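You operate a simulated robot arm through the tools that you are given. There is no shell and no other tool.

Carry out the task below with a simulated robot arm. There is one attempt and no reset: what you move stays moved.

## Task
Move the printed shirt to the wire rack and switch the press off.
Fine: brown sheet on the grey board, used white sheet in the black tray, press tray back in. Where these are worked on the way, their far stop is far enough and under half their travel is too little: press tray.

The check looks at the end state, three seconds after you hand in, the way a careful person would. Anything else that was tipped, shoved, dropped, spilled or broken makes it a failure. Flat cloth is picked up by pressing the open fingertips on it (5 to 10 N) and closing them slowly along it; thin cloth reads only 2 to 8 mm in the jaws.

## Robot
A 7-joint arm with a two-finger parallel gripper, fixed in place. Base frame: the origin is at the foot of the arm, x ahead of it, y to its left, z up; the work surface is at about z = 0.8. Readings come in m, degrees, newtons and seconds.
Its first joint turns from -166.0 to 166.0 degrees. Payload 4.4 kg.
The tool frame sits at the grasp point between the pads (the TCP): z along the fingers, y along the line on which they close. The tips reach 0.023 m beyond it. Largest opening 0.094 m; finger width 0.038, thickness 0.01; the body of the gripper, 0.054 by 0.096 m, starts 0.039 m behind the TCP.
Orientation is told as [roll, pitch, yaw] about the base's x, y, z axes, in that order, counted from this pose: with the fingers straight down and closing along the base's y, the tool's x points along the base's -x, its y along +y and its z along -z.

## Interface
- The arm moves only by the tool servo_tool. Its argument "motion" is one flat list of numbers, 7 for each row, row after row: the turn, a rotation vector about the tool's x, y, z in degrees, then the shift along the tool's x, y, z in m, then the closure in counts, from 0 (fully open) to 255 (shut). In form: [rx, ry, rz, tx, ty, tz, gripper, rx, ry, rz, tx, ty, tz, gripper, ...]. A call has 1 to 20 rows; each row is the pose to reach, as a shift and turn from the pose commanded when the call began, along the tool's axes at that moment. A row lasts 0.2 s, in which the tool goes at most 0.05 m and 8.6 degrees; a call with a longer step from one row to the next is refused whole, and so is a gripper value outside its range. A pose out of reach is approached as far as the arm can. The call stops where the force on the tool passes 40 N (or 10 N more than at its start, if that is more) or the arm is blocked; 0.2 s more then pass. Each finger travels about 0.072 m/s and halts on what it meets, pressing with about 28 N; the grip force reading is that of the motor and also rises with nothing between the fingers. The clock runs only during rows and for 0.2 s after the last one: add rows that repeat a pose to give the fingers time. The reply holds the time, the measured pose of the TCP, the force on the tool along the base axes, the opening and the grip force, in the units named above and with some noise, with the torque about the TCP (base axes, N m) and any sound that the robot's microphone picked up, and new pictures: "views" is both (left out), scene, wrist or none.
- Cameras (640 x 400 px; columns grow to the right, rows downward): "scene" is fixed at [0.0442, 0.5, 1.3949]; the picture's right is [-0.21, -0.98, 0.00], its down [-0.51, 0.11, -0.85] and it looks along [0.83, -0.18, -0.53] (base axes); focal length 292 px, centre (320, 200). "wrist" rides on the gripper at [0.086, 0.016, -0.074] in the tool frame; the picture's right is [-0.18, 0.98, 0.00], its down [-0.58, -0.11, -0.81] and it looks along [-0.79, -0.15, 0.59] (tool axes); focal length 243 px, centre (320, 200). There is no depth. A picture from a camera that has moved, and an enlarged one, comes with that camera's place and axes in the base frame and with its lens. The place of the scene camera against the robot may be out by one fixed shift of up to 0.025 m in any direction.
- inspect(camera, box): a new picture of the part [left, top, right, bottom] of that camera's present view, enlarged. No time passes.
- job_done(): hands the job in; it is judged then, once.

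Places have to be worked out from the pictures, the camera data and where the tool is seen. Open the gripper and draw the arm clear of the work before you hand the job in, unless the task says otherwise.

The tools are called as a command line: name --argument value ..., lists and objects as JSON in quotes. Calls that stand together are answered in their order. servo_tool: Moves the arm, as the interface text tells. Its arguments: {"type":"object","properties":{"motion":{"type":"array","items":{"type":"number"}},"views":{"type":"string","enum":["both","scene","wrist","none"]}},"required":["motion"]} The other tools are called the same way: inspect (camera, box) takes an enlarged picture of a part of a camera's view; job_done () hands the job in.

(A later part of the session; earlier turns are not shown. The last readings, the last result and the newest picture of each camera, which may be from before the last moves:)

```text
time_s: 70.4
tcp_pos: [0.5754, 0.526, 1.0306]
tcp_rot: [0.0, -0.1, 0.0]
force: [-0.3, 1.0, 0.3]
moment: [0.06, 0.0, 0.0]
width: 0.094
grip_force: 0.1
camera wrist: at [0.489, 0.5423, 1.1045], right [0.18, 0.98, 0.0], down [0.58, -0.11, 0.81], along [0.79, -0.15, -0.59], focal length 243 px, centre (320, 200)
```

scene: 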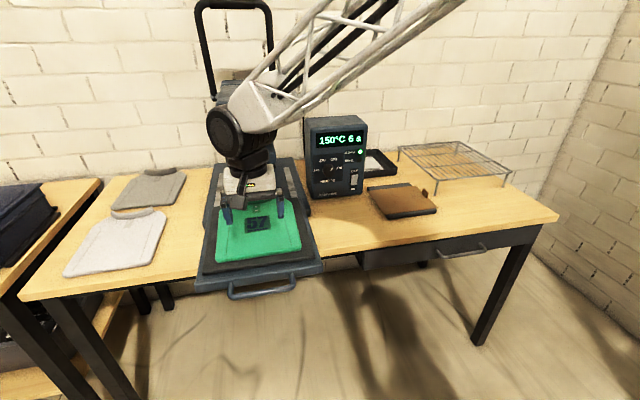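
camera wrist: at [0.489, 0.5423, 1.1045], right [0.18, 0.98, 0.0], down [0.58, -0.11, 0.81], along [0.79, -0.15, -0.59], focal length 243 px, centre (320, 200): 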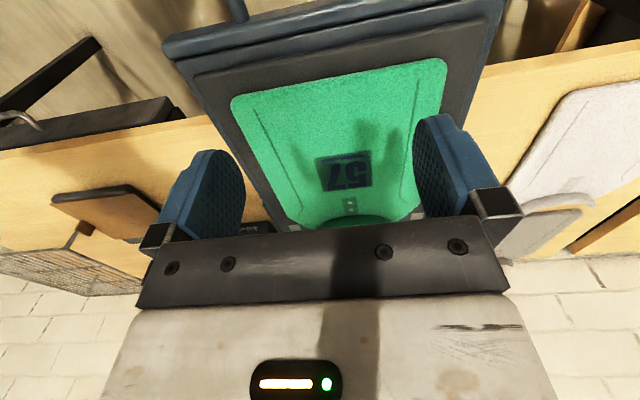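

inspect --camera "wrist" --box '[220, 40, 460, 240]'

inspect --camera "scene" --box '[190, 170, 330, 290]'

```text
2.00 times, centred on (340, 140) of wrist
camera zoom: at [0.489, 0.5423, 1.1045], right [0.18, 0.98, 0.0], down [0.58, -0.11, 0.81], along [0.79, -0.15, -0.59], focal length 485 px, centre (280, 320)
```

zoom: 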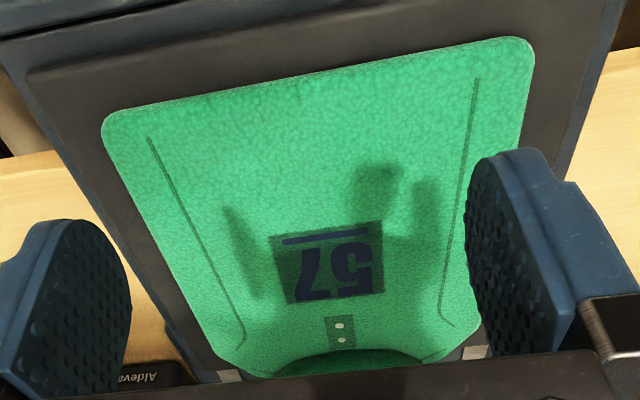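

```text
3.33 times, centred on (260, 230) of scene
camera zoom: at [0.0442, 0.5, 1.3949], right [-0.21, -0.98, 0.0], down [-0.51, 0.11, -0.85], along [0.83, -0.18, -0.53], focal length 975 px, centre (520, 100)
```

zoom: 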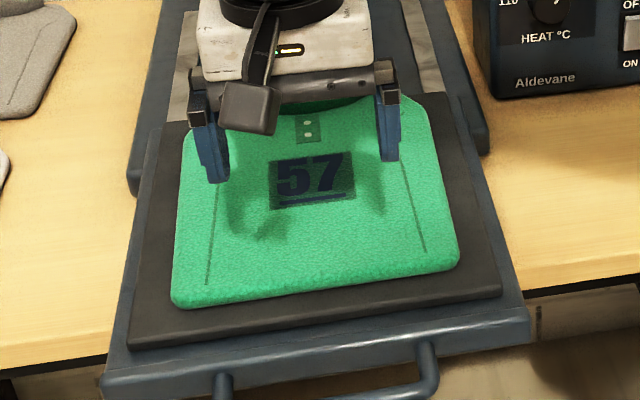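

The print spans x 0.70–0.767 and the shirt x 0.608–0.86, y 0.428–0.633. I'll pinch at (0.668, 0.53), clear of the print, so I descend to z≈0.925 above that spot first.

servo_tool --motion '[0, 0, 0, -0.03, 0.001, 0.03, 0, 0, 0, 0, -0.06, 0.003, 0.06, 30, 0, 0, 0, -0.0926, 0.004, 0.085, 60, 0, 0, 0, -0.0926, 0.004, 0.1, 60, 0, 0, 0, -0.0926, 0.004, 0.105, 60, 0, 0, 0, -0.0926, 0.004, 0.105, 60]' --views "both"

```text
time_s: 71.8
tcp_pos: [0.6694, 0.5295, 0.9234]
tcp_rot: [0.0, 0.0, 0.0]
force: [0.2, -0.6, 1.5]
moment: [0.01, 0.0, -0.01]
width: 0.0719
grip_force: 0.1
camera wrist: at [0.5826, 0.546, 0.9981], right [0.18, 0.98, 0.0], down [0.58, -0.11, 0.81], along [0.79, -0.15, -0.59], focal length 243 px, centre (320, 200)
```

scene: 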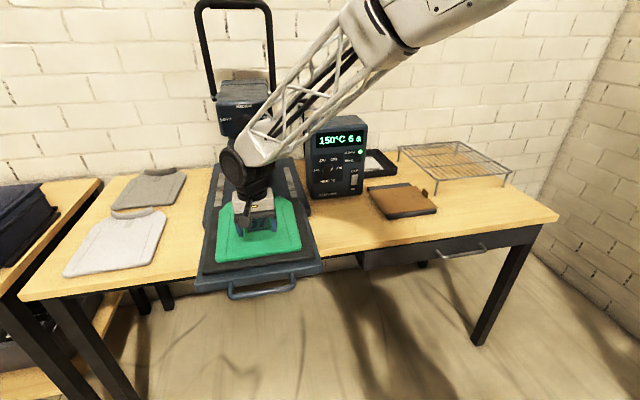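
wrist: 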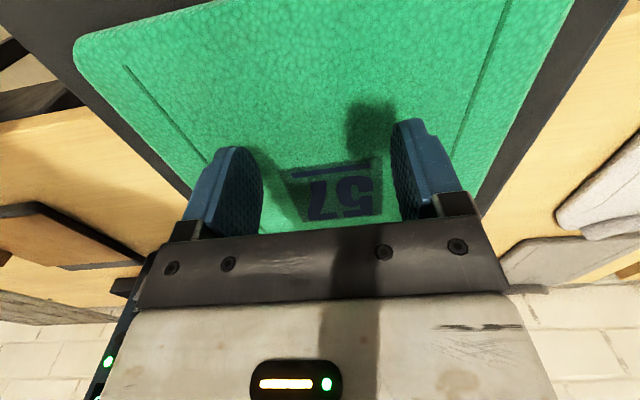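

Tips are at z≈0.900. I'll lower carefully until 5–10 N of contact.

servo_tool --motion '[0, 0, 0, 0, 0, 0.003, 60, 0, 0, 0, 0, 0, 0.006, 60, 0, 0, 0, 0, 0, 0.009, 60, 0, 0, 0, 0, 0, 0.011, 60]' --views "none"

```text
time_s: 72.8
tcp_pos: [0.6694, 0.5303, 0.9154]
tcp_rot: [0.0, 0.0, 0.1]
force: [1.1, -0.2, -0.5]
moment: [0.04, -0.02, -0.02]
width: 0.0717
grip_force: 0.0
```

servo_tool --motion '[0, 0, 0, 0, 0, 0.0015, 60, 0, 0, 0, 0, 0, 0.003, 60, 0, 0, 0, 0, 0, 0.0045, 60]' --views "none"

```text
time_s: 73.6
tcp_pos: [0.6703, 0.5309, 0.911]
tcp_rot: [0.0, 0.0, 0.1]
force: [-0.2, -0.4, -0.8]
moment: [0.02, -0.03, -0.01]
width: 0.072
grip_force: 0.1
```

No contact yet at TCP 0.911, so I'll continue in small steps.

servo_tool --motion '[0, 0, 0, 0, 0, 0.0015, 60, 0, 0, 0, 0, 0, 0.003, 60, 0, 0, 0, 0, 0, 0.003, 60]' --views "none"

```text
time_s: 74.4
tcp_pos: [0.6709, 0.5304, 0.9087]
tcp_rot: [0.1, 0.0, 0.0]
force: [-0.7, 0.3, 20.9]
moment: [-0.32, 0.21, 0.04]
width: 0.0722
grip_force: 0.1
```

Contact at 21 N is too firm, so I'll ease back 1.4 mm to get 5–10 N.

servo_tool --motion '[0, 0, 0, 0, 0, -0.0014, 60, 0, 0, 0, 0, 0, -0.0014, 60]' --views "none"

```text
time_s: 75.0
tcp_pos: [0.6708, 0.5309, 0.9088]
tcp_rot: [0.0, -0.1, 0.2]
force: [0.4, 4.8, 13.8]
moment: [0.33, 0.08, 0.03]
width: 0.072
grip_force: 0.1
```

servo_tool --motion '[0, 0, 0, 0, 0, -0.0007, 60, 0, 0, 0, 0, 0, -0.0007, 60]' --views "none"

```text
time_s: 75.6
tcp_pos: [0.6713, 0.5308, 0.909]
tcp_rot: [-0.1, 0.0, 0.1]
force: [1.4, 0.5, 6.2]
moment: [0.21, -0.01, -0.04]
width: 0.0721
grip_force: 0.7
```

Now at 6 N. I'll close the fingers slowly along the cloth.

servo_tool --motion '[0, 0, 0, 0, 0, 0, 70, 0, 0, 0, 0, 0, 0, 80, 0, 0, 0, 0, 0, 0, 90, 0, 0, 0, 0, 0, 0, 100, 0, 0, 0, 0, 0, 0, 110, 0, 0, 0, 0, 0, 0, 120, 0, 0, 0, 0, 0, 0, 130, 0, 0, 0, 0, 0, 0, 140, 0, 0, 0, 0, 0, 0, 150, 0, 0, 0, 0, 0, 0, 160]' --views "wrist"

```text
time_s: 77.8
tcp_pos: [0.6697, 0.5293, 0.9095]
tcp_rot: [0.0, 0.0, 0.1]
force: [-0.4, 0.9, -0.6]
moment: [0.01, -0.02, -0.03]
width: 0.0351
grip_force: 0.0
camera wrist: at [0.5836, 0.5474, 0.9833], right [0.18, 0.98, 0.0], down [0.58, -0.11, 0.81], along [0.79, -0.15, -0.59], focal length 243 px, centre (320, 200)
```

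wrist: 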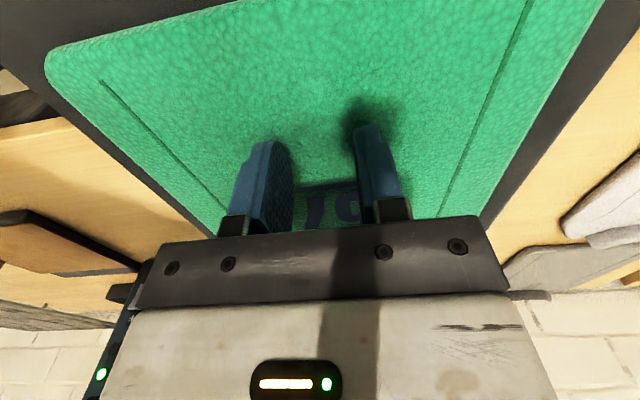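

The contact force faded while closing, so I'll lower slightly to restore about 8 N before continuing.

servo_tool --motion '[0, 0, 0, 0, 0, 0.001, 160, 0, 0, 0, 0, 0, 0.0015, 160, 0, 0, 0, 0, 0, 0.0015, 160]' --views "none"

```text
time_s: 78.6
tcp_pos: [0.67, 0.5304, 0.9089]
tcp_rot: [0.0, -0.1, 0.1]
force: [1.0, 2.5, 14.5]
moment: [0.0, 0.18, 0.0]
width: 0.0351
grip_force: 0.1
```

servo_tool --motion '[0, 0, 0, 0, 0, -0.0005, 160, 0, 0, 0, 0, 0, -0.0005, 165, 0, 0, 0, 0, 0, -0.0005, 170, 0, 0, 0, 0, 0, -0.0005, 175, 0, 0, 0, 0, 0, -0.0005, 180]' --views "none"

```text
time_s: 79.8
tcp_pos: [0.6709, 0.5303, 0.9085]
tcp_rot: [-0.1, -0.1, 0.1]
force: [0.2, 4.6, 26.6]
moment: [0.15, 0.1, 0.07]
width: 0.0349
grip_force: 8.6
```

The fingers are sticking because the press force has risen to 26 N. I'll ease off and keep closing.

servo_tool --motion '[0, 0, 0, 0, 0, -0.001, 180, 0, 0, 0, 0, 0, -0.0018, 180, 0, 0, 0, 0, 0, -0.0018, 180]' --views "none"

```text
time_s: 80.6
tcp_pos: [0.6695, 0.5298, 0.9091]
tcp_rot: [-0.1, 0.0, 0.1]
force: [0.7, 4.1, 6.2]
moment: [0.17, -0.09, 0.08]
width: 0.0292
grip_force: 2.2
```

servo_tool --motion '[0, 0, 0, 0, 0, 0, 188, 0, 0, 0, 0, 0, 0, 194, 0, 0, 0, 0, 0, 0, 200, 0, 0, 0, 0, 0, 0, 206, 0, 0, 0, 0, 0, 0, 212]' --views "wrist"

```text
time_s: 81.8
tcp_pos: [0.6692, 0.5297, 0.9103]
tcp_rot: [0.0, 0.1, 0.2]
force: [0.6, 0.2, -0.7]
moment: [0.0, 0.01, -0.02]
width: 0.0159
grip_force: 0.1
camera wrist: at [0.5827, 0.5466, 0.984], right [0.18, 0.98, 0.0], down [0.58, -0.11, 0.81], along [0.79, -0.15, -0.59], focal length 243 px, centre (320, 200)
```

wrist: 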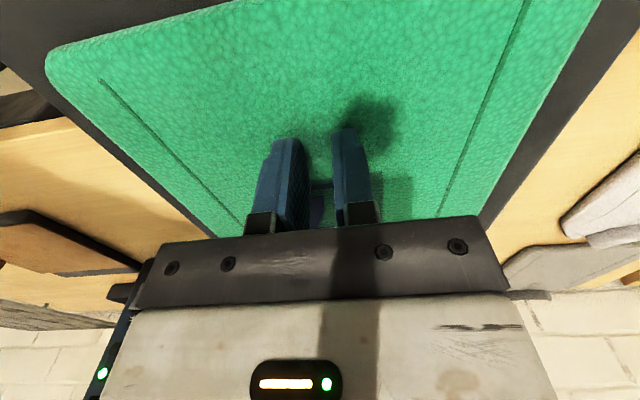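

The fingers slid without gathering cloth because I had eased off too much. I'll reopen to about 50 mm, re-press to about 10 N, and check the force during closing.

servo_tool --motion '[0, 0, 0, 0, 0, -0.006, 180, 0, 0, 0, 0, 0, -0.006, 120, 0, 0, 0, 0, 0, -0.006, 100, 0, 0, 0, 0, 0, -0.003, 100, 0, 0, 0, 0, 0, 0, 100, 0, 0, 0, 0, 0, 0.001, 100, 0, 0, 0, 0, 0, 0.001, 100]' --views "wrist"

```text
time_s: 83.4
tcp_pos: [0.6683, 0.5297, 0.9095]
tcp_rot: [0.0, 0.0, 0.1]
force: [0.6, 0.7, -0.4]
moment: [-0.02, 0.01, 0.0]
width: 0.0572
grip_force: 0.2
camera wrist: at [0.5833, 0.5469, 0.9832], right [0.18, 0.98, 0.0], down [0.58, -0.11, 0.81], along [0.79, -0.15, -0.59], focal length 243 px, centre (320, 200)
```

wrist: 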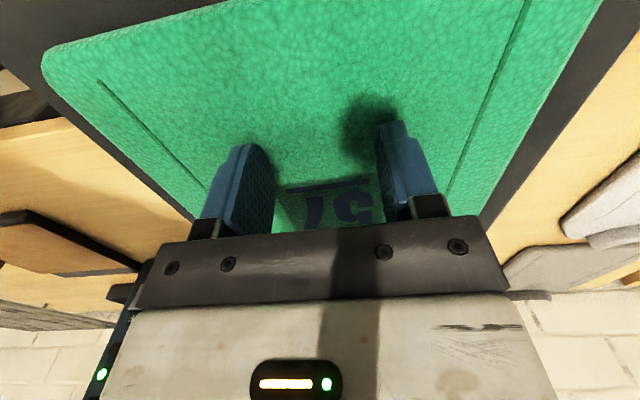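

servo_tool --motion '[0, 0, 0, 0, 0, 0.0012, 100, 0, 0, 0, 0, 0, 0.0012, 100, 0, 0, 0, 0, 0, 0.0012, 100]' --views "none"

```text
time_s: 84.2
tcp_pos: [0.6698, 0.5293, 0.9096]
tcp_rot: [-0.1, 0.0, 0.2]
force: [-0.6, 2.0, 8.5]
moment: [0.09, 0.11, 0.01]
width: 0.057
grip_force: 0.0
```

8.5 N of pressure now. I'll close in small steps and watch the force and grip.

servo_tool --motion '[0, 0, 0, 0, 0, 0, 106, 0, 0, 0, 0, 0, 0, 112, 0, 0, 0, 0, 0, 0, 118]' --views "none"

```text
time_s: 85.0
tcp_pos: [0.6704, 0.5311, 0.9087]
tcp_rot: [0.0, -0.1, 0.1]
force: [0.3, 5.0, 12.1]
moment: [0.18, 0.14, -0.01]
width: 0.0537
grip_force: 3.6
```

servo_tool --motion '[0, 0, 0, 0, 0, 0, 124, 0, 0, 0, 0, 0, 0, 130, 0, 0, 0, 0, 0, 0, 136, 0, 0, 0, 0, 0, 0, 142, 0, 0, 0, 0, 0, 0, 148]' --views "wrist"

```text
time_s: 86.2
tcp_pos: [0.6704, 0.5293, 0.9082]
tcp_rot: [0.0, 0.0, 0.1]
force: [-0.9, 5.4, 18.9]
moment: [0.25, 0.13, 0.01]
width: 0.0448
grip_force: 5.6
camera wrist: at [0.5833, 0.5466, 0.9826], right [0.18, 0.98, 0.0], down [0.58, -0.11, 0.81], along [0.79, -0.15, -0.59], focal length 243 px, centre (320, 200)
```

wrist: 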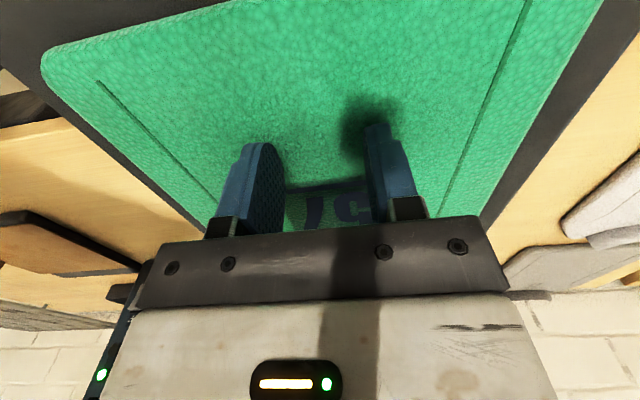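

Resistance is building with force at 19 N, so I'll ease up slightly and keep closing.

servo_tool --motion '[0, 0, 0, 0, 0, -0.0008, 150, 0, 0, 0, 0, 0, -0.0009, 156, 0, 0, 0, 0, 0, -0.0009, 162, 0, 0, 0, 0, 0, -0.0009, 168]' --views "none"

```text
time_s: 87.2
tcp_pos: [0.6705, 0.5298, 0.9092]
tcp_rot: [-0.1, 0.0, 0.1]
force: [-1.3, 3.8, 8.3]
moment: [0.19, 0.09, -0.02]
width: 0.0343
grip_force: 2.5
```

servo_tool --motion '[0, 0, 0, 0, 0, 0.0002, 173, 0, 0, 0, 0, 0, 0.0004, 178, 0, 0, 0, 0, 0, 0.0006, 183, 0, 0, 0, 0, 0, 0.0006, 188]' --views "none"

```text
time_s: 88.2
tcp_pos: [0.6703, 0.53, 0.9094]
tcp_rot: [0.0, 0.1, 0.1]
force: [-1.1, 3.2, 6.6]
moment: [0.18, 0.07, 0.02]
width: 0.0267
grip_force: 2.1
```

servo_tool --motion '[0, 0, 0, 0, 0, 0.0004, 193, 0, 0, 0, 0, 0, 0.0006, 198, 0, 0, 0, 0, 0, 0.0008, 203, 0, 0, 0, 0, 0, 0.001, 208]' --views "none"

```text
time_s: 89.2
tcp_pos: [0.6714, 0.5308, 0.9091]
tcp_rot: [0.0, 0.0, 0.0]
force: [1.4, -8.2, 27.2]
moment: [-0.25, 0.11, -0.03]
width: 0.0237
grip_force: 7.5
```

servo_tool --motion '[0, 0, 0, 0, 0, -0.0008, 214, 0, 0, 0, 0, 0, -0.001, 220, 0, 0, 0, 0, 0, -0.001, 228, 0, 0, 0, 0, 0, -0.001, 236]' --views "wrist"

inspect --camera "wrist" --box '[220, 80, 440, 240]'

```text
time_s: 90.2
tcp_pos: [0.67, 0.5299, 0.9093]
tcp_rot: [0.0, -0.1, 0.0]
force: [-2.0, 4.4, 25.2]
moment: [0.11, 0.17, -0.02]
width: 0.0138
grip_force: 7.5
camera wrist: at [0.5832, 0.5469, 0.9826], right [0.18, 0.98, 0.0], down [0.58, -0.11, 0.81], along [0.79, -0.15, -0.59], focal length 243 px, centre (320, 200)
```

wrist: 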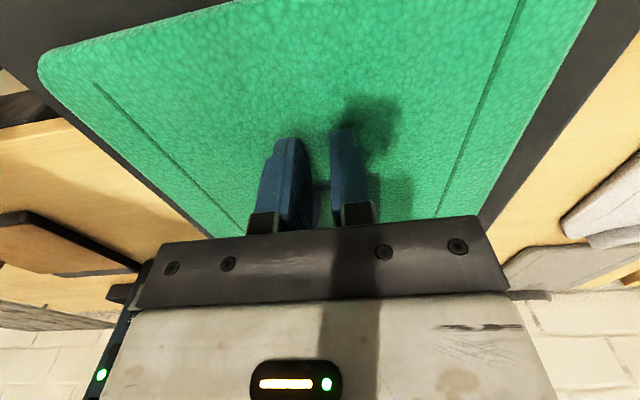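

```text
2.50 times, centred on (330, 160) of wrist
camera zoom: at [0.5832, 0.5469, 0.9826], right [0.18, 0.98, 0.0], down [0.58, -0.11, 0.81], along [0.79, -0.15, -0.59], focal length 606 px, centre (295, 300)
```

zoom: 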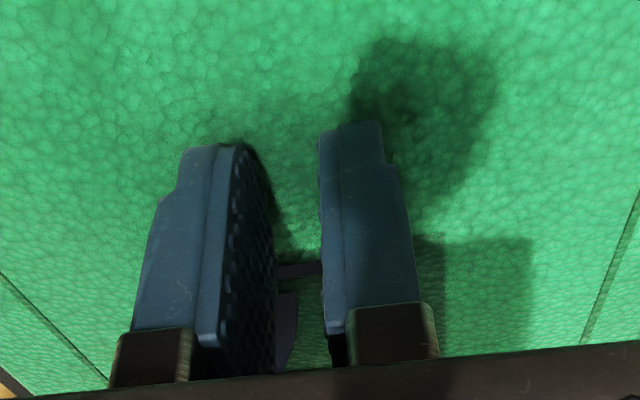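

I'll finish closing fully and hold to see whether a fold is caught.

servo_tool --motion '[0, 0, 0, 0, 0, 0, 242, 0, 0, 0, 0, 0, 0, 248, 0, 0, 0, 0, 0, 0, 255, 0, 0, 0, 0, 0, 0, 255, 0, 0, 0, 0, 0, 0, 255]' --views "wrist"

inspect --camera "wrist" --box '[220, 80, 440, 240]'

```text
time_s: 91.4
tcp_pos: [0.6704, 0.5306, 0.9097]
tcp_rot: [-0.1, -0.2, 0.1]
force: [0.1, -1.2, 27.9]
moment: [0.03, 0.05, -0.02]
width: 0.0
grip_force: 28.1
camera wrist: at [0.5833, 0.5467, 0.9826], right [0.18, 0.98, 0.0], down [0.58, -0.11, 0.81], along [0.79, -0.15, -0.59], focal length 243 px, centre (320, 200)
```

wrist: 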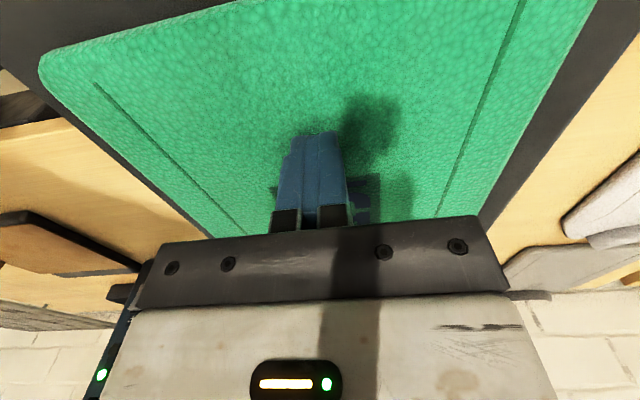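

```text
2.50 times, centred on (330, 160) of wrist
camera zoom: at [0.5833, 0.5467, 0.9826], right [0.18, 0.98, 0.0], down [0.58, -0.11, 0.81], along [0.79, -0.15, -0.59], focal length 606 px, centre (295, 300)
```

zoom: 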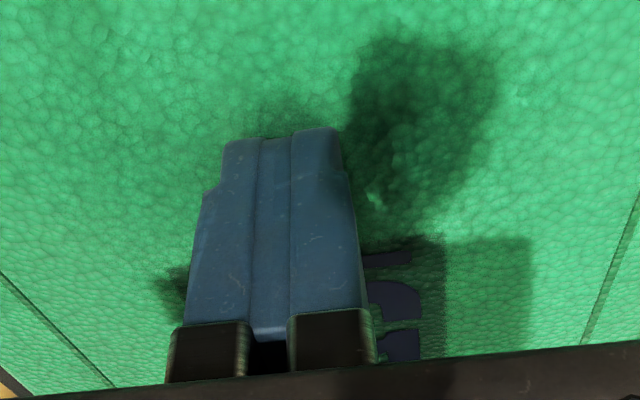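

Nothing was caught (width 0), so the shirt is too stiff in-plane for a short span. I'll lift off, open, and look at the shirt's condition and the collar.

servo_tool --motion '[0, 0, 0, 0, 0, -0.01, 255, 0, 0, 0, 0, 0, -0.04, 200, 0, 0, 0, 0, 0, -0.08, 100, 0, 0, 0, 0, 0, -0.1, 0, 0, 0, 0, 0, 0, -0.1, 0]' --views "both"

inspect --camera "scene" --box '[190, 170, 330, 290]'

inspect --camera "wrist" --box '[200, 60, 440, 240]'

```text
time_s: 92.6
tcp_pos: [0.6703, 0.5317, 1.0099]
tcp_rot: [-0.1, 0.0, 0.1]
force: [0.9, -1.0, 0.0]
moment: [-0.02, 0.06, -0.01]
width: 0.0939
grip_force: 0.0
camera wrist: at [0.5832, 0.5486, 1.0833], right [0.18, 0.98, 0.0], down [0.58, -0.11, 0.81], along [0.79, -0.15, -0.59], focal length 243 px, centre (320, 200)
```

scene: 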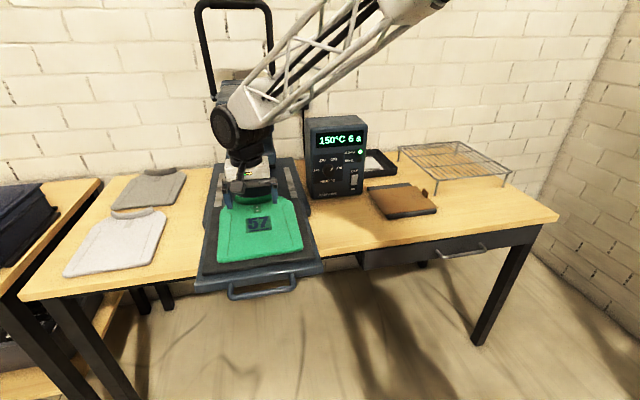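
wrist: 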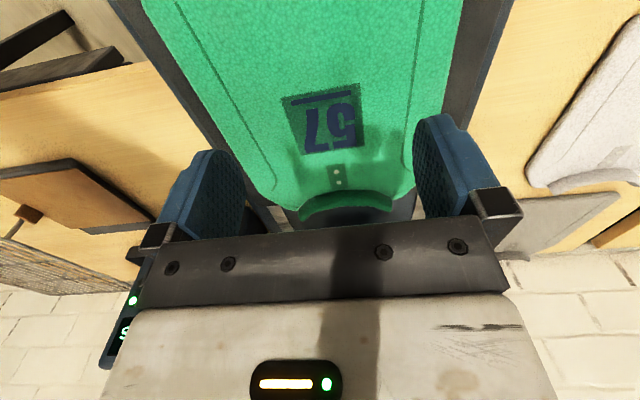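

```text
3.33 times, centred on (260, 230) of scene
camera zoom: at [0.0442, 0.5, 1.3949], right [-0.21, -0.98, 0.0], down [-0.51, 0.11, -0.85], along [0.83, -0.18, -0.53], focal length 975 px, centre (520, 100)
```

zoom: 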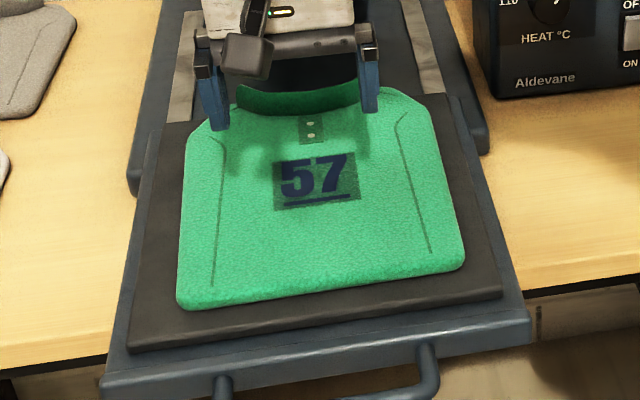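

```text
2.22 times, centred on (320, 150) of wrist
camera zoom: at [0.5832, 0.5486, 1.0833], right [0.18, 0.98, 0.0], down [0.58, -0.11, 0.81], along [0.79, -0.15, -0.59], focal length 539 px, centre (320, 311)
```

zoom: 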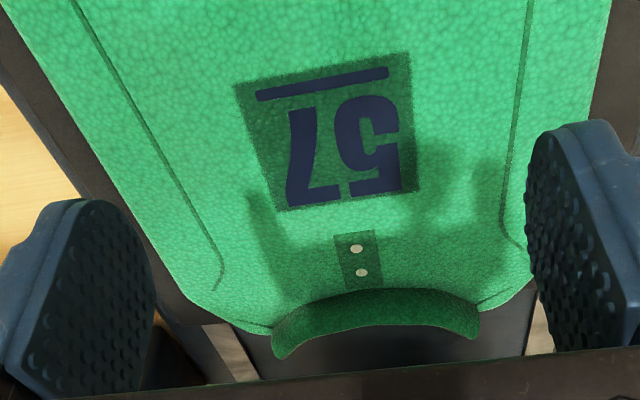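

The shirt is undamaged and flat. Its collar is a raised band about 2 cm high at x≈0.835–0.85, y 0.47–0.59, which can be straddled directly. I'll turn to yaw 90 and hover above the collar's centre.

servo_tool --motion '[0, 0, -8.2, -0.015, 0, 0, 0, 0, 0, -16.4, -0.03, 0, 0, 0, 0, 0, -24.6, -0.045, 0, 0, 0, 0, 0, -32.8, -0.06, 0, 0, 0, 0, 0, -41, -0.075, 0, 0.005, 0, 0, 0, -49.2, -0.09, 0, 0.01, 0, 0, 0, -57.4, -0.105, 0, 0.015, 0, 0, 0, -65.6, -0.12, 0, 0.02, 0, 0, 0, -73.8, -0.14, 0, 0.025, 0, 0, 0, -82, -0.155, 0, 0.03, 0, 0, 0, -90, -0.17, 0, 0.03, 0, 0, 0, -90, -0.17, 0, 0.03, 0]' --views "both"

inspect --camera "wrist" --box '[160, 0, 460, 240]'

```text
time_s: 95.2
tcp_pos: [0.8392, 0.5303, 0.9787]
tcp_rot: [-0.1, 0.0, 90.1]
force: [1.3, -0.2, -0.3]
moment: [0.0, -0.04, 0.03]
width: 0.0941
grip_force: 0.0
camera wrist: at [0.8232, 0.4443, 1.0523], right [-0.98, 0.18, 0.0], down [0.11, 0.58, 0.81], along [0.15, 0.79, -0.59], focal length 243 px, centre (320, 200)
```

scene: 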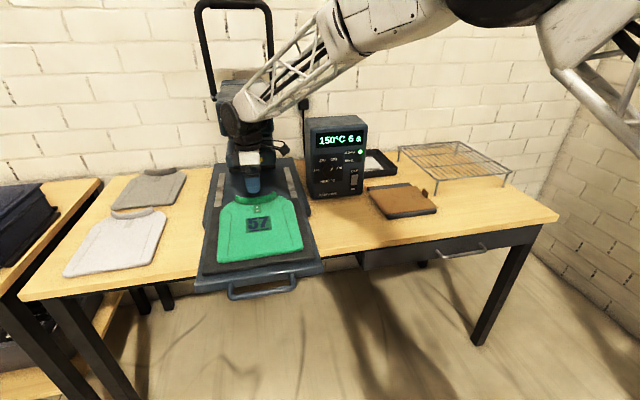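
wrist: 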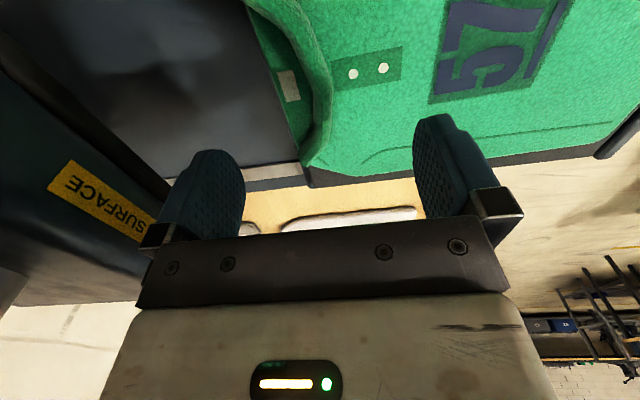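

```text
1.67 times, centred on (310, 120) of wrist
camera zoom: at [0.8232, 0.4443, 1.0523], right [-0.98, 0.18, 0.0], down [0.11, 0.58, 0.81], along [0.15, 0.79, -0.59], focal length 404 px, centre (337, 333)
```

zoom: 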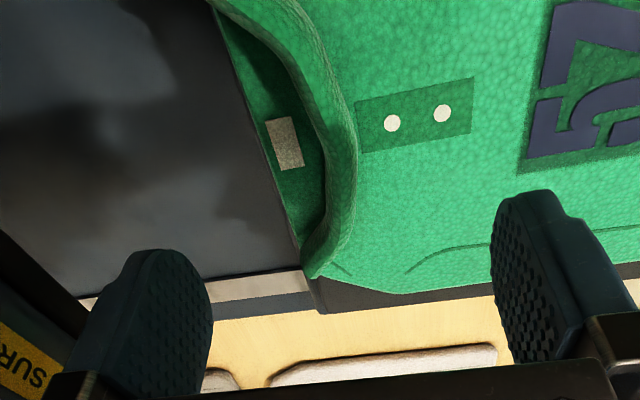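

The collar's front band stands up, centred at x≈0.839 at y=0.53 and about 1.4 cm thick. I'll straddle it with a 46 mm opening and descend to just above the shirt.

servo_tool --motion '[0, 0, 0, 0, 0, 0, 120, 0, 0, 0, 0, 0, 0.01, 130, 0, 0, 0, 0, 0, 0.025, 130, 0, 0, 0, 0, 0, 0.045, 130, 0, 0, 0, 0, 0, 0.058, 130, 0, 0, 0, 0, 0, 0.062, 130, 0, 0, 0, 0, 0, 0.062, 130]' --views "wrist"

inspect --camera "wrist" --box '[220, 40, 440, 240]'

```text
time_s: 96.8
tcp_pos: [0.8403, 0.5313, 0.9165]
tcp_rot: [0.1, 0.1, 90.1]
force: [0.5, -0.3, -0.2]
moment: [-0.02, -0.01, -0.01]
width: 0.0461
grip_force: 0.0
camera wrist: at [0.8244, 0.4451, 0.9901], right [-0.98, 0.18, 0.0], down [0.11, 0.58, 0.81], along [0.15, 0.79, -0.59], focal length 243 px, centre (320, 200)
```

wrist: 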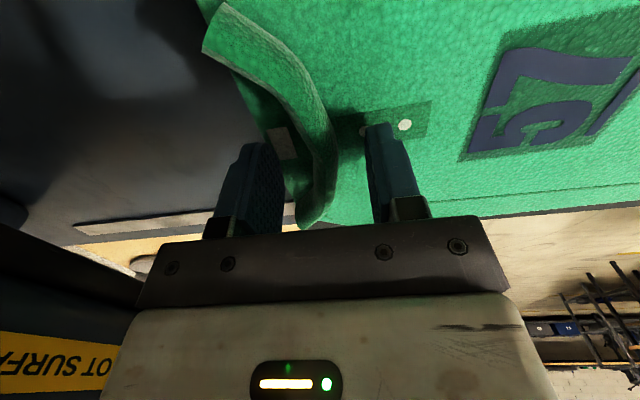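

```text
2.00 times, centred on (330, 140) of wrist
camera zoom: at [0.8244, 0.4451, 0.9901], right [-0.98, 0.18, 0.0], down [0.11, 0.58, 0.81], along [0.15, 0.79, -0.59], focal length 485 px, centre (300, 320)
```

zoom: 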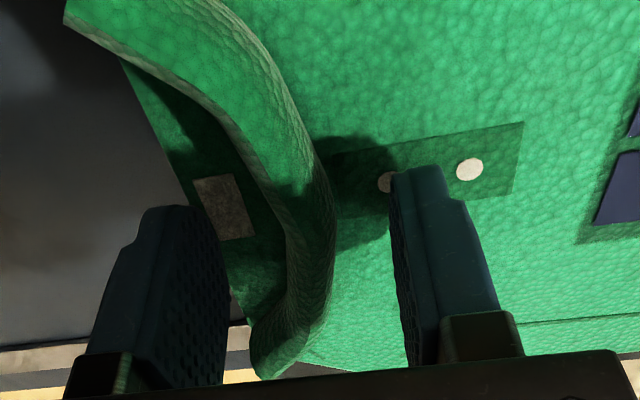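

The band sits nicely between the fingers. I'll lower 4 mm and close slowly.

servo_tool --motion '[0, 0, 0, 0, 0, 0.002, 130, 0, 0, 0, 0, 0, 0.004, 135, 0, 0, 0, 0, 0, 0.004, 150, 0, 0, 0, 0, 0, 0.004, 165, 0, 0, 0, 0, 0, 0.004, 180, 0, 0, 0, 0, 0, 0.004, 195, 0, 0, 0, 0, 0, 0.004, 210, 0, 0, 0, 0, 0, 0.004, 225, 0, 0, 0, 0, 0, 0.004, 240, 0, 0, 0, 0, 0, 0.004, 255, 0, 0, 0, 0, 0, 0.004, 255]' --views "wrist"

inspect --camera "wrist" --box '[220, 40, 440, 240]'

```text
time_s: 99.2
tcp_pos: [0.8388, 0.5295, 0.9126]
tcp_rot: [0.0, 0.0, 90.1]
force: [1.8, -0.2, 0.3]
moment: [-0.01, 0.03, 0.09]
width: 0.0136
grip_force: 27.9
camera wrist: at [0.8234, 0.4445, 0.9865], right [-0.98, 0.18, 0.0], down [0.11, 0.58, 0.81], along [0.15, 0.79, -0.59], focal length 243 px, centre (320, 200)
```

wrist: 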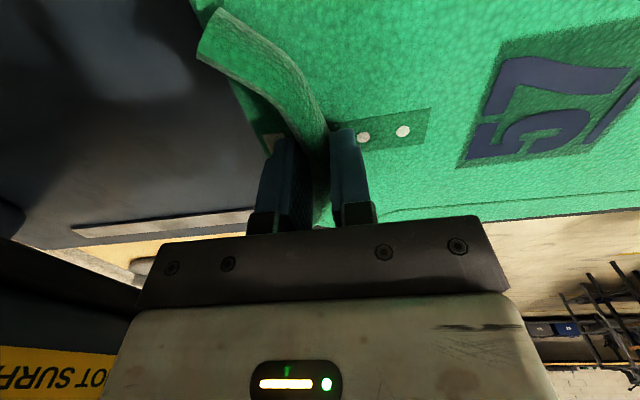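

```text
2.00 times, centred on (330, 140) of wrist
camera zoom: at [0.8234, 0.4445, 0.9865], right [-0.98, 0.18, 0.0], down [0.11, 0.58, 0.81], along [0.15, 0.79, -0.59], focal length 485 px, centre (300, 320)
```

zoom: 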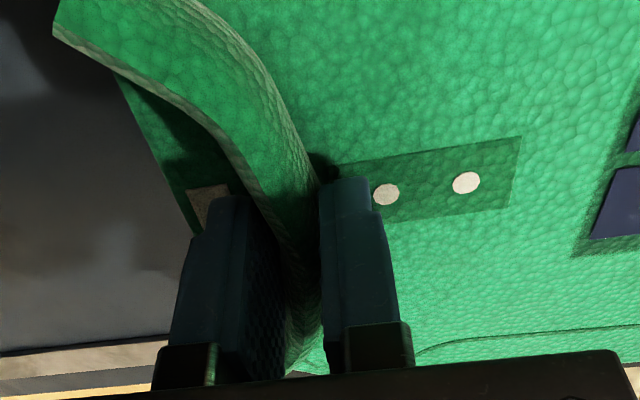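

The collar is gripped (13.6 mm, 28 N). I'll lift slowly a few centimetres and see how the shirt behaves.

servo_tool --motion '[0, 0, 0, 0, 0, -0.003, 255, 0, 0, 0, 0, 0, -0.008, 255, 0, 0, 0, 0, 0, -0.014, 255, 0, 0, 0, 0, 0, -0.02, 255, 0, 0, 0, 0, 0, -0.028, 255, 0, 0, 0, 0, 0, -0.036, 255]' --views "both"

inspect --camera "scene" --box '[180, 160, 340, 290]'

```text
time_s: 100.6
tcp_pos: [0.8399, 0.5313, 0.9493]
tcp_rot: [0.0, 0.1, 90.1]
force: [0.0, 0.8, -1.4]
moment: [-0.02, -0.17, -0.04]
width: 0.0137
grip_force: 28.1
camera wrist: at [0.8236, 0.4454, 1.0231], right [-0.98, 0.18, 0.0], down [0.11, 0.58, 0.81], along [0.15, 0.79, -0.59], focal length 243 px, centre (320, 200)
```

scene: 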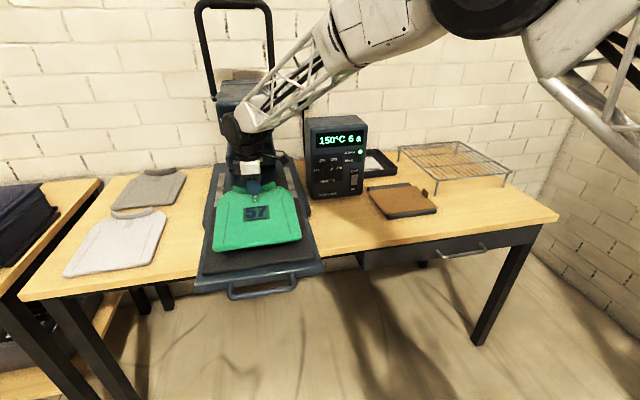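
wrist: 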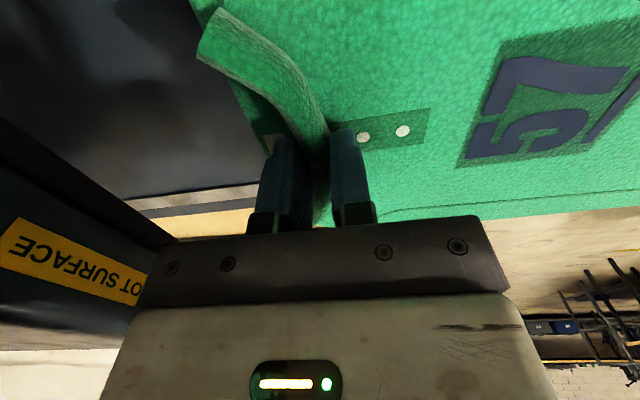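

```text
3.08 times, centred on (260, 225) of scene
camera zoom: at [0.0442, 0.5, 1.3949], right [-0.21, -0.98, 0.0], down [-0.51, 0.11, -0.85], along [0.83, -0.18, -0.53], focal length 900 px, centre (505, 123)
```

zoom: 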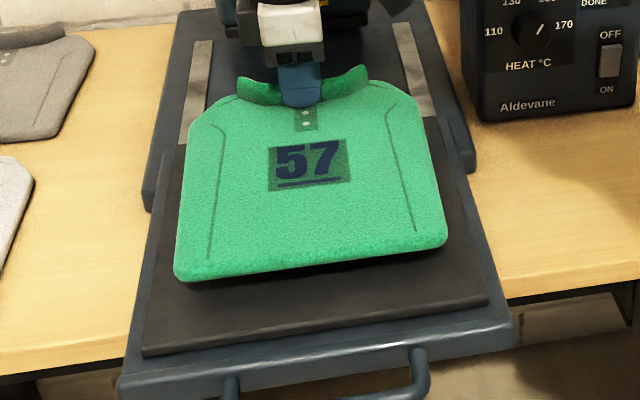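

The shirt behaves as a stiff piece and lifts level, extending about 0.23 m toward −x from the collar. I'll retreat and raise it, then traverse toward the rack.

servo_tool --motion '[0, 0, 0, 0, 0.005, -0.02, 255, 0, 0, 0, 0, 0.02, -0.05, 255, 0, 0, 0, 0, 0.05, -0.08, 255, 0, 0, 0, 0, 0.085, -0.1, 255, 0, 0, 0, 0.01, 0.12, -0.11, 255, 0, 0, 0, 0.03, 0.14, -0.11, 255, 0, 0, 0, 0.065, 0.14, -0.11, 255, 0, 0, 0, 0.1, 0.14, -0.11, 255, 0, 0, 0, 0.14, 0.14, -0.11, 255, 0, 0, 0, 0.18, 0.14, -0.11, 255, 0, 0, 0, 0.22, 0.14, -0.11, 255, 0, 0, 0, 0.26, 0.14, -0.11, 255, 0, 0, 0, 0.3, 0.14, -0.11, 255, 0, 0, 0, 0.34, 0.14, -0.11, 255, 0, 0, 0, 0.38, 0.14, -0.11, 255, 0, 0, 0, 0.42, 0.14, -0.11, 255, 0, 0, 0, 0.45, 0.14, -0.11, 255, 0, 0, 0, 0.45, 0.14, -0.11, 255]' --views "both"

```text
time_s: 104.4
tcp_pos: [0.7017, 0.0803, 1.0585]
tcp_rot: [-0.1, 0.0, 90.1]
force: [0.7, -0.1, -2.1]
moment: [0.01, -0.17, -0.03]
width: 0.0136
grip_force: 28.2
camera wrist: at [0.6853, -0.005, 1.1323], right [-0.98, 0.18, 0.0], down [0.11, 0.58, 0.81], along [0.15, 0.79, -0.59], focal length 243 px, centre (320, 200)
```

scene: 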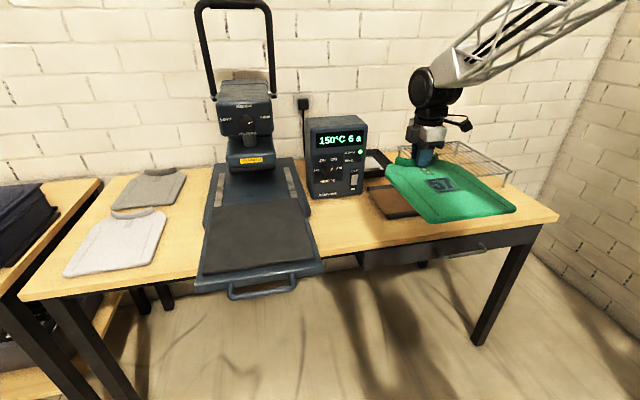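
wrist: 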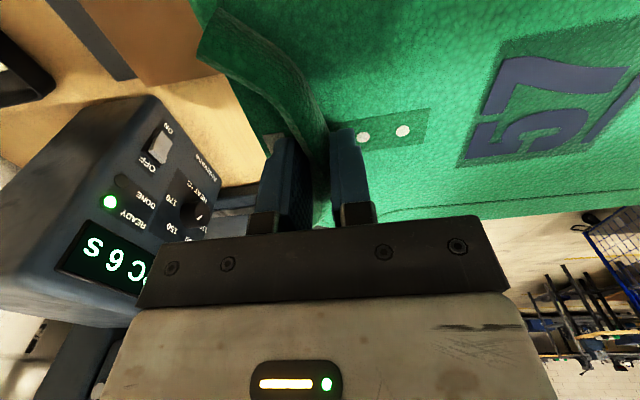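

Carrying fine. I'll continue to y≈−0.376, then extend forward while turning to yaw 0 so the shirt extends toward +y over the rack.

servo_tool --motion '[0, 0, 0, 0.03, 0, 0, 255, 0, 0, 0, 0.07, 0, 0, 255, 0, 0, 0, 0.11, 0, 0, 255, 0, 0, 0, 0.15, 0, 0, 255, 0, 0, 0, 0.19, 0, 0, 255, 0, 0, 0, 0.23, 0, 0, 255, 0, 0, 0, 0.27, 0, 0, 255, 0, 0, 0, 0.31, 0, 0, 255, 0, 0, 0, 0.35, 0, 0, 255, 0, 0, 0, 0.39, 0, 0, 255, 0, 0, 0, 0.43, 0, 0, 255, 0, 0, 0, 0.456, 0, 0, 255, 0, 0, 0, 0.456, 0, 0, 255]' --views "scene"

servo_tool --motion '[0, 0, 7, 0, -0.02, 0, 255, 0, 0, 14, 0, -0.045, 0, 255, 0, 0, 21, 0, -0.07, 0, 255, 0, 0, 28, 0, -0.095, 0, 255, 0, 0, 35, 0, -0.12, 0, 255, 0, 0, 42, 0, -0.145, 0, 255, 0, 0, 49, 0, -0.17, 0, 255, 0, 0, 56, 0, -0.2, 0, 255, 0, 0, 63, 0, -0.23, 0, 255, 0, 0, 70, 0, -0.26, 0, 255, 0, 0, 77, 0, -0.29, 0, 255, 0, 0, 84, 0, -0.32, 0, 255, 0, 0, 90, 0, -0.343, 0, 255, 0, 0, 90, 0, -0.343, 0, 255]' --views "both"

```text
time_s: 107.2
tcp_pos: [0.7009, -0.3758, 1.0601]
tcp_rot: [-0.1, 0.0, 90.1]
force: [-0.7, -0.2, -1.6]
moment: [-0.05, -0.17, 0.01]
width: 0.0138
grip_force: 28.3
```

scene: 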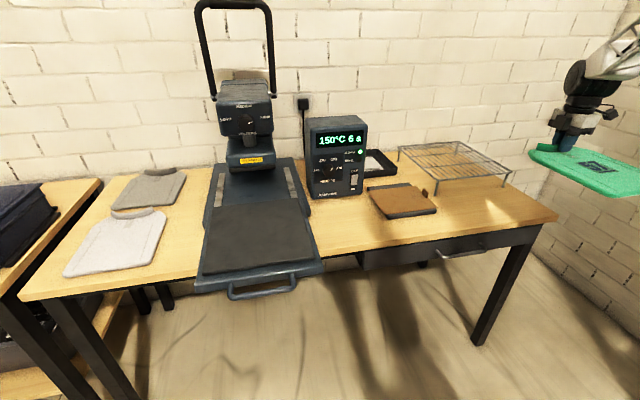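

```text
time_s: 110.2
tcp_pos: [1.0447, -0.3755, 1.059]
tcp_rot: [0.1, 0.0, 0.0]
force: [-0.5, -0.9, -2.4]
moment: [-0.13, -0.01, -0.01]
width: 0.0138
grip_force: 28.1
camera wrist: at [0.9579, -0.3586, 1.1326], right [0.18, 0.98, 0.0], down [0.58, -0.11, 0.81], along [0.79, -0.15, -0.59], focal length 243 px, centre (320, 200)
```

scene: 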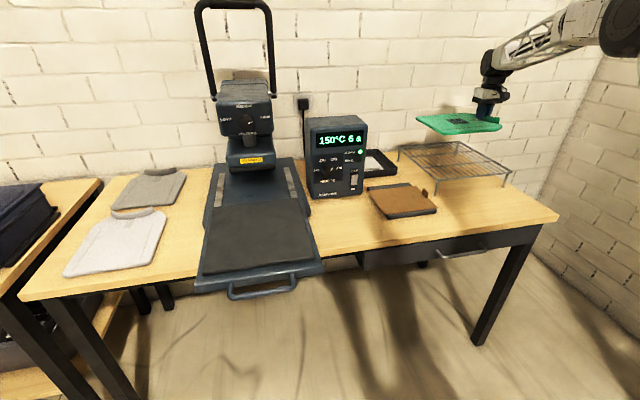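
wrist: 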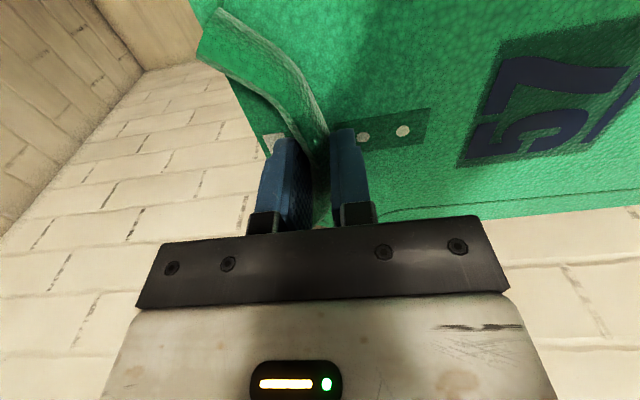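

The shirt is over the rack. I'll lower to z≈0.95 and check its position relative to the rack edges.

servo_tool --motion '[0, 0, 0, 0, 0, 0.02, 255, 0, 0, 0, 0, 0, 0.045, 255, 0, 0, 0, 0, 0, 0.07, 255, 0, 0, 0, 0, 0, 0.095, 255, 0, 0, 0, 0, 0, 0.109, 255, 0, 0, 0, 0, 0, 0.109, 255]' --views "both"

inspect --camera "scene" --box '[380, 100, 540, 210]'

```text
time_s: 111.6
tcp_pos: [1.0433, -0.3766, 0.9498]
tcp_rot: [0.0, -0.1, 0.1]
force: [-0.3, 0.0, -2.1]
moment: [-0.16, -0.03, -0.02]
width: 0.0137
grip_force: 28.1
camera wrist: at [0.9569, -0.3586, 1.0233], right [0.18, 0.98, 0.0], down [0.58, -0.11, 0.81], along [0.79, -0.15, -0.59], focal length 243 px, centre (320, 200)
```

scene: 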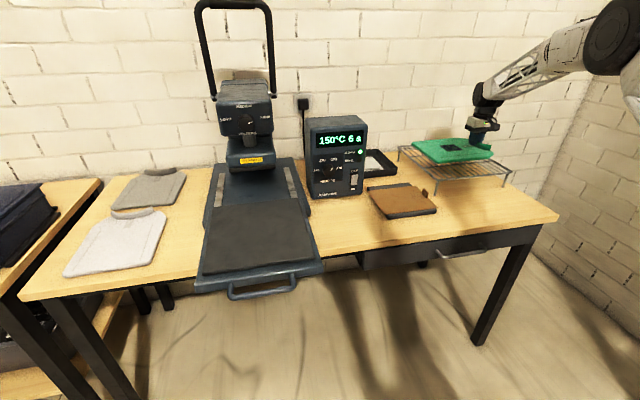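
wrist: 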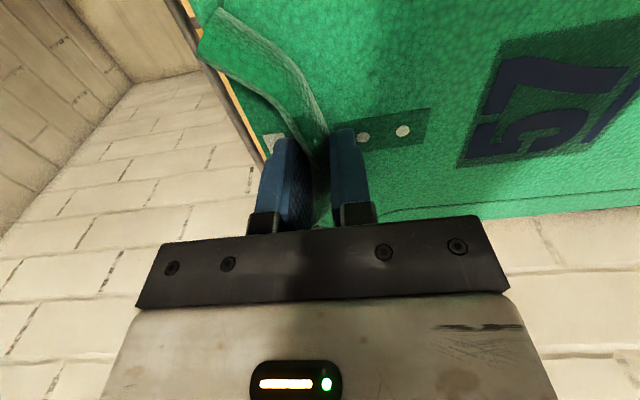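

```text
3.64 times, centred on (460, 155) of scene
camera zoom: at [0.0442, 0.5, 1.3949], right [-0.21, -0.98, 0.0], down [-0.51, 0.11, -0.85], along [0.83, -0.18, -0.53], focal length 1063 px, centre (-189, 364)
```

zoom: 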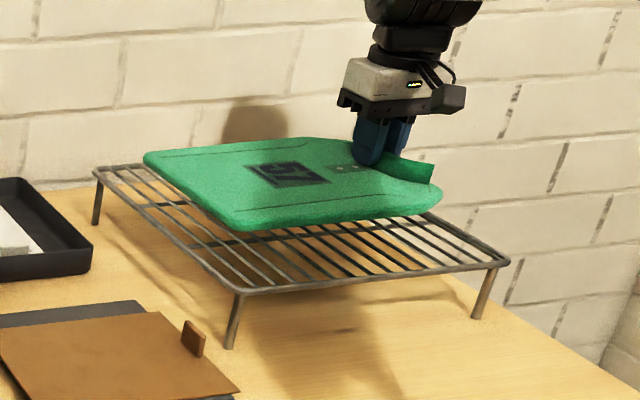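

The left margin is about 4 cm but the right is nearly at the rail, so I'll shift +1.5 cm in y and lower gently toward contact (expected near TCP z≈0.912).

servo_tool --motion '[0, 0, 0, 0, 0.008, 0.004, 255, 0, 0, 0, 0, 0.015, 0.01, 255, 0, 0, 0, 0, 0.015, 0.018, 255, 0, 0, 0, 0, 0.015, 0.024, 255, 0, 0, 0, 0, 0.015, 0.028, 255, 0, 0, 0, 0, 0.015, 0.03, 255, 0, 0, 0, 0, 0.015, 0.03, 255]' --views "both"

inspect --camera "scene" --box '[380, 100, 540, 210]'

```text
time_s: 113.2
tcp_pos: [1.0425, -0.36, 0.9204]
tcp_rot: [0.0, 0.1, 0.1]
force: [-0.5, 1.0, -1.0]
moment: [-0.17, 0.05, 0.01]
width: 0.014
grip_force: 27.7
camera wrist: at [0.9568, -0.3439, 0.994], right [0.18, 0.98, 0.0], down [0.58, -0.11, 0.81], along [0.79, -0.15, -0.59], focal length 243 px, centre (320, 200)
```

scene: 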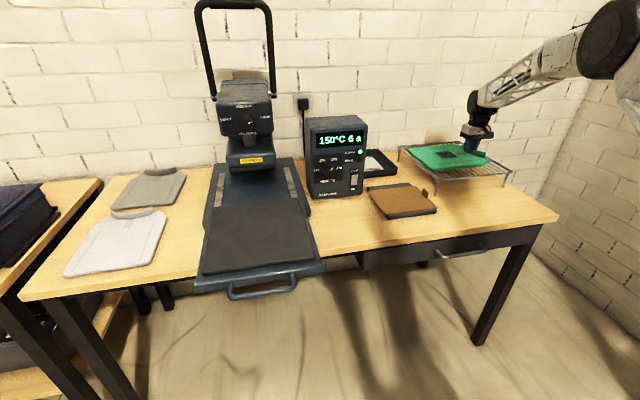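
wrist: 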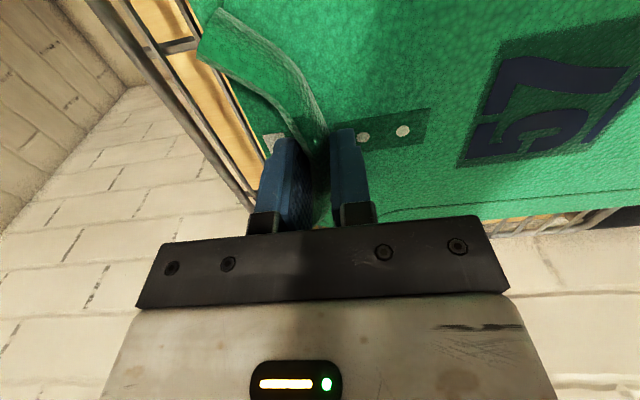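

```text
3.64 times, centred on (460, 155) of scene
camera zoom: at [0.0442, 0.5, 1.3949], right [-0.21, -0.98, 0.0], down [-0.51, 0.11, -0.85], along [0.83, -0.18, -0.53], focal length 1063 px, centre (-189, 364)
```

zoom: 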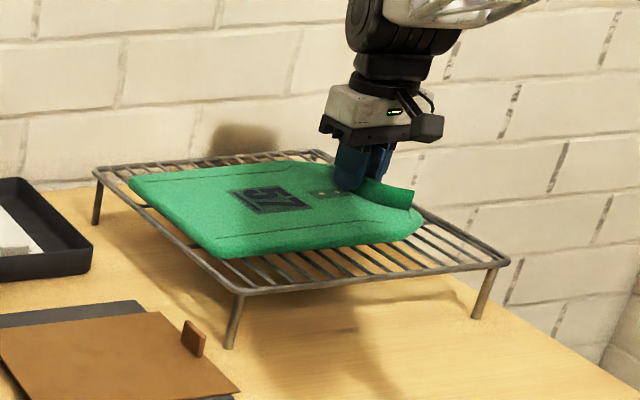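

Shirt nearly at the rack. It sits toward the rear, so I'll shift −2.2 cm in x and −4 mm in y, then lower in small steps.

servo_tool --motion '[0, 0, 0, 0.01, -0.002, 0, 255, 0, 0, 0, 0.022, -0.004, 0, 255, 0, 0, 0, 0.022, -0.004, 0.002, 255, 0, 0, 0, 0.022, -0.004, 0.004, 255, 0, 0, 0, 0.022, -0.004, 0.004, 255]' --views "none"

inspect --camera "scene" --box '[380, 100, 540, 210]'

```text
time_s: 114.4
tcp_pos: [1.0235, -0.3644, 0.916]
tcp_rot: [0.1, 0.0, 0.2]
force: [0.2, -1.1, -0.9]
moment: [0.02, 0.07, 0.03]
width: 0.0138
grip_force: 28.2
```

```text
3.64 times, centred on (460, 155) of scene
camera zoom: at [0.0442, 0.5, 1.3949], right [-0.21, -0.98, 0.0], down [-0.51, 0.11, -0.85], along [0.83, -0.18, -0.53], focal length 1063 px, centre (-189, 364)
```

zoom: 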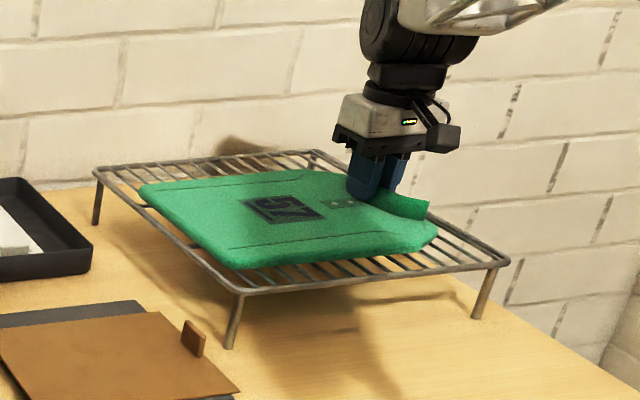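

The moment has vanished, so the hem end is already resting on the rack. I'll lower a little more and watch the force.

servo_tool --motion '[0, 0, 0, 0, 0, 0.001, 255, 0, 0, 0, 0, 0, 0.002, 255, 0, 0, 0, 0, 0, 0.002, 255]' --views "none"

```text
time_s: 115.2
tcp_pos: [1.0227, -0.3647, 0.9169]
tcp_rot: [0.0, -0.1, 0.1]
force: [6.5, -1.6, 11.8]
moment: [0.0, 1.0, 0.06]
width: 0.0136
grip_force: 28.0
```

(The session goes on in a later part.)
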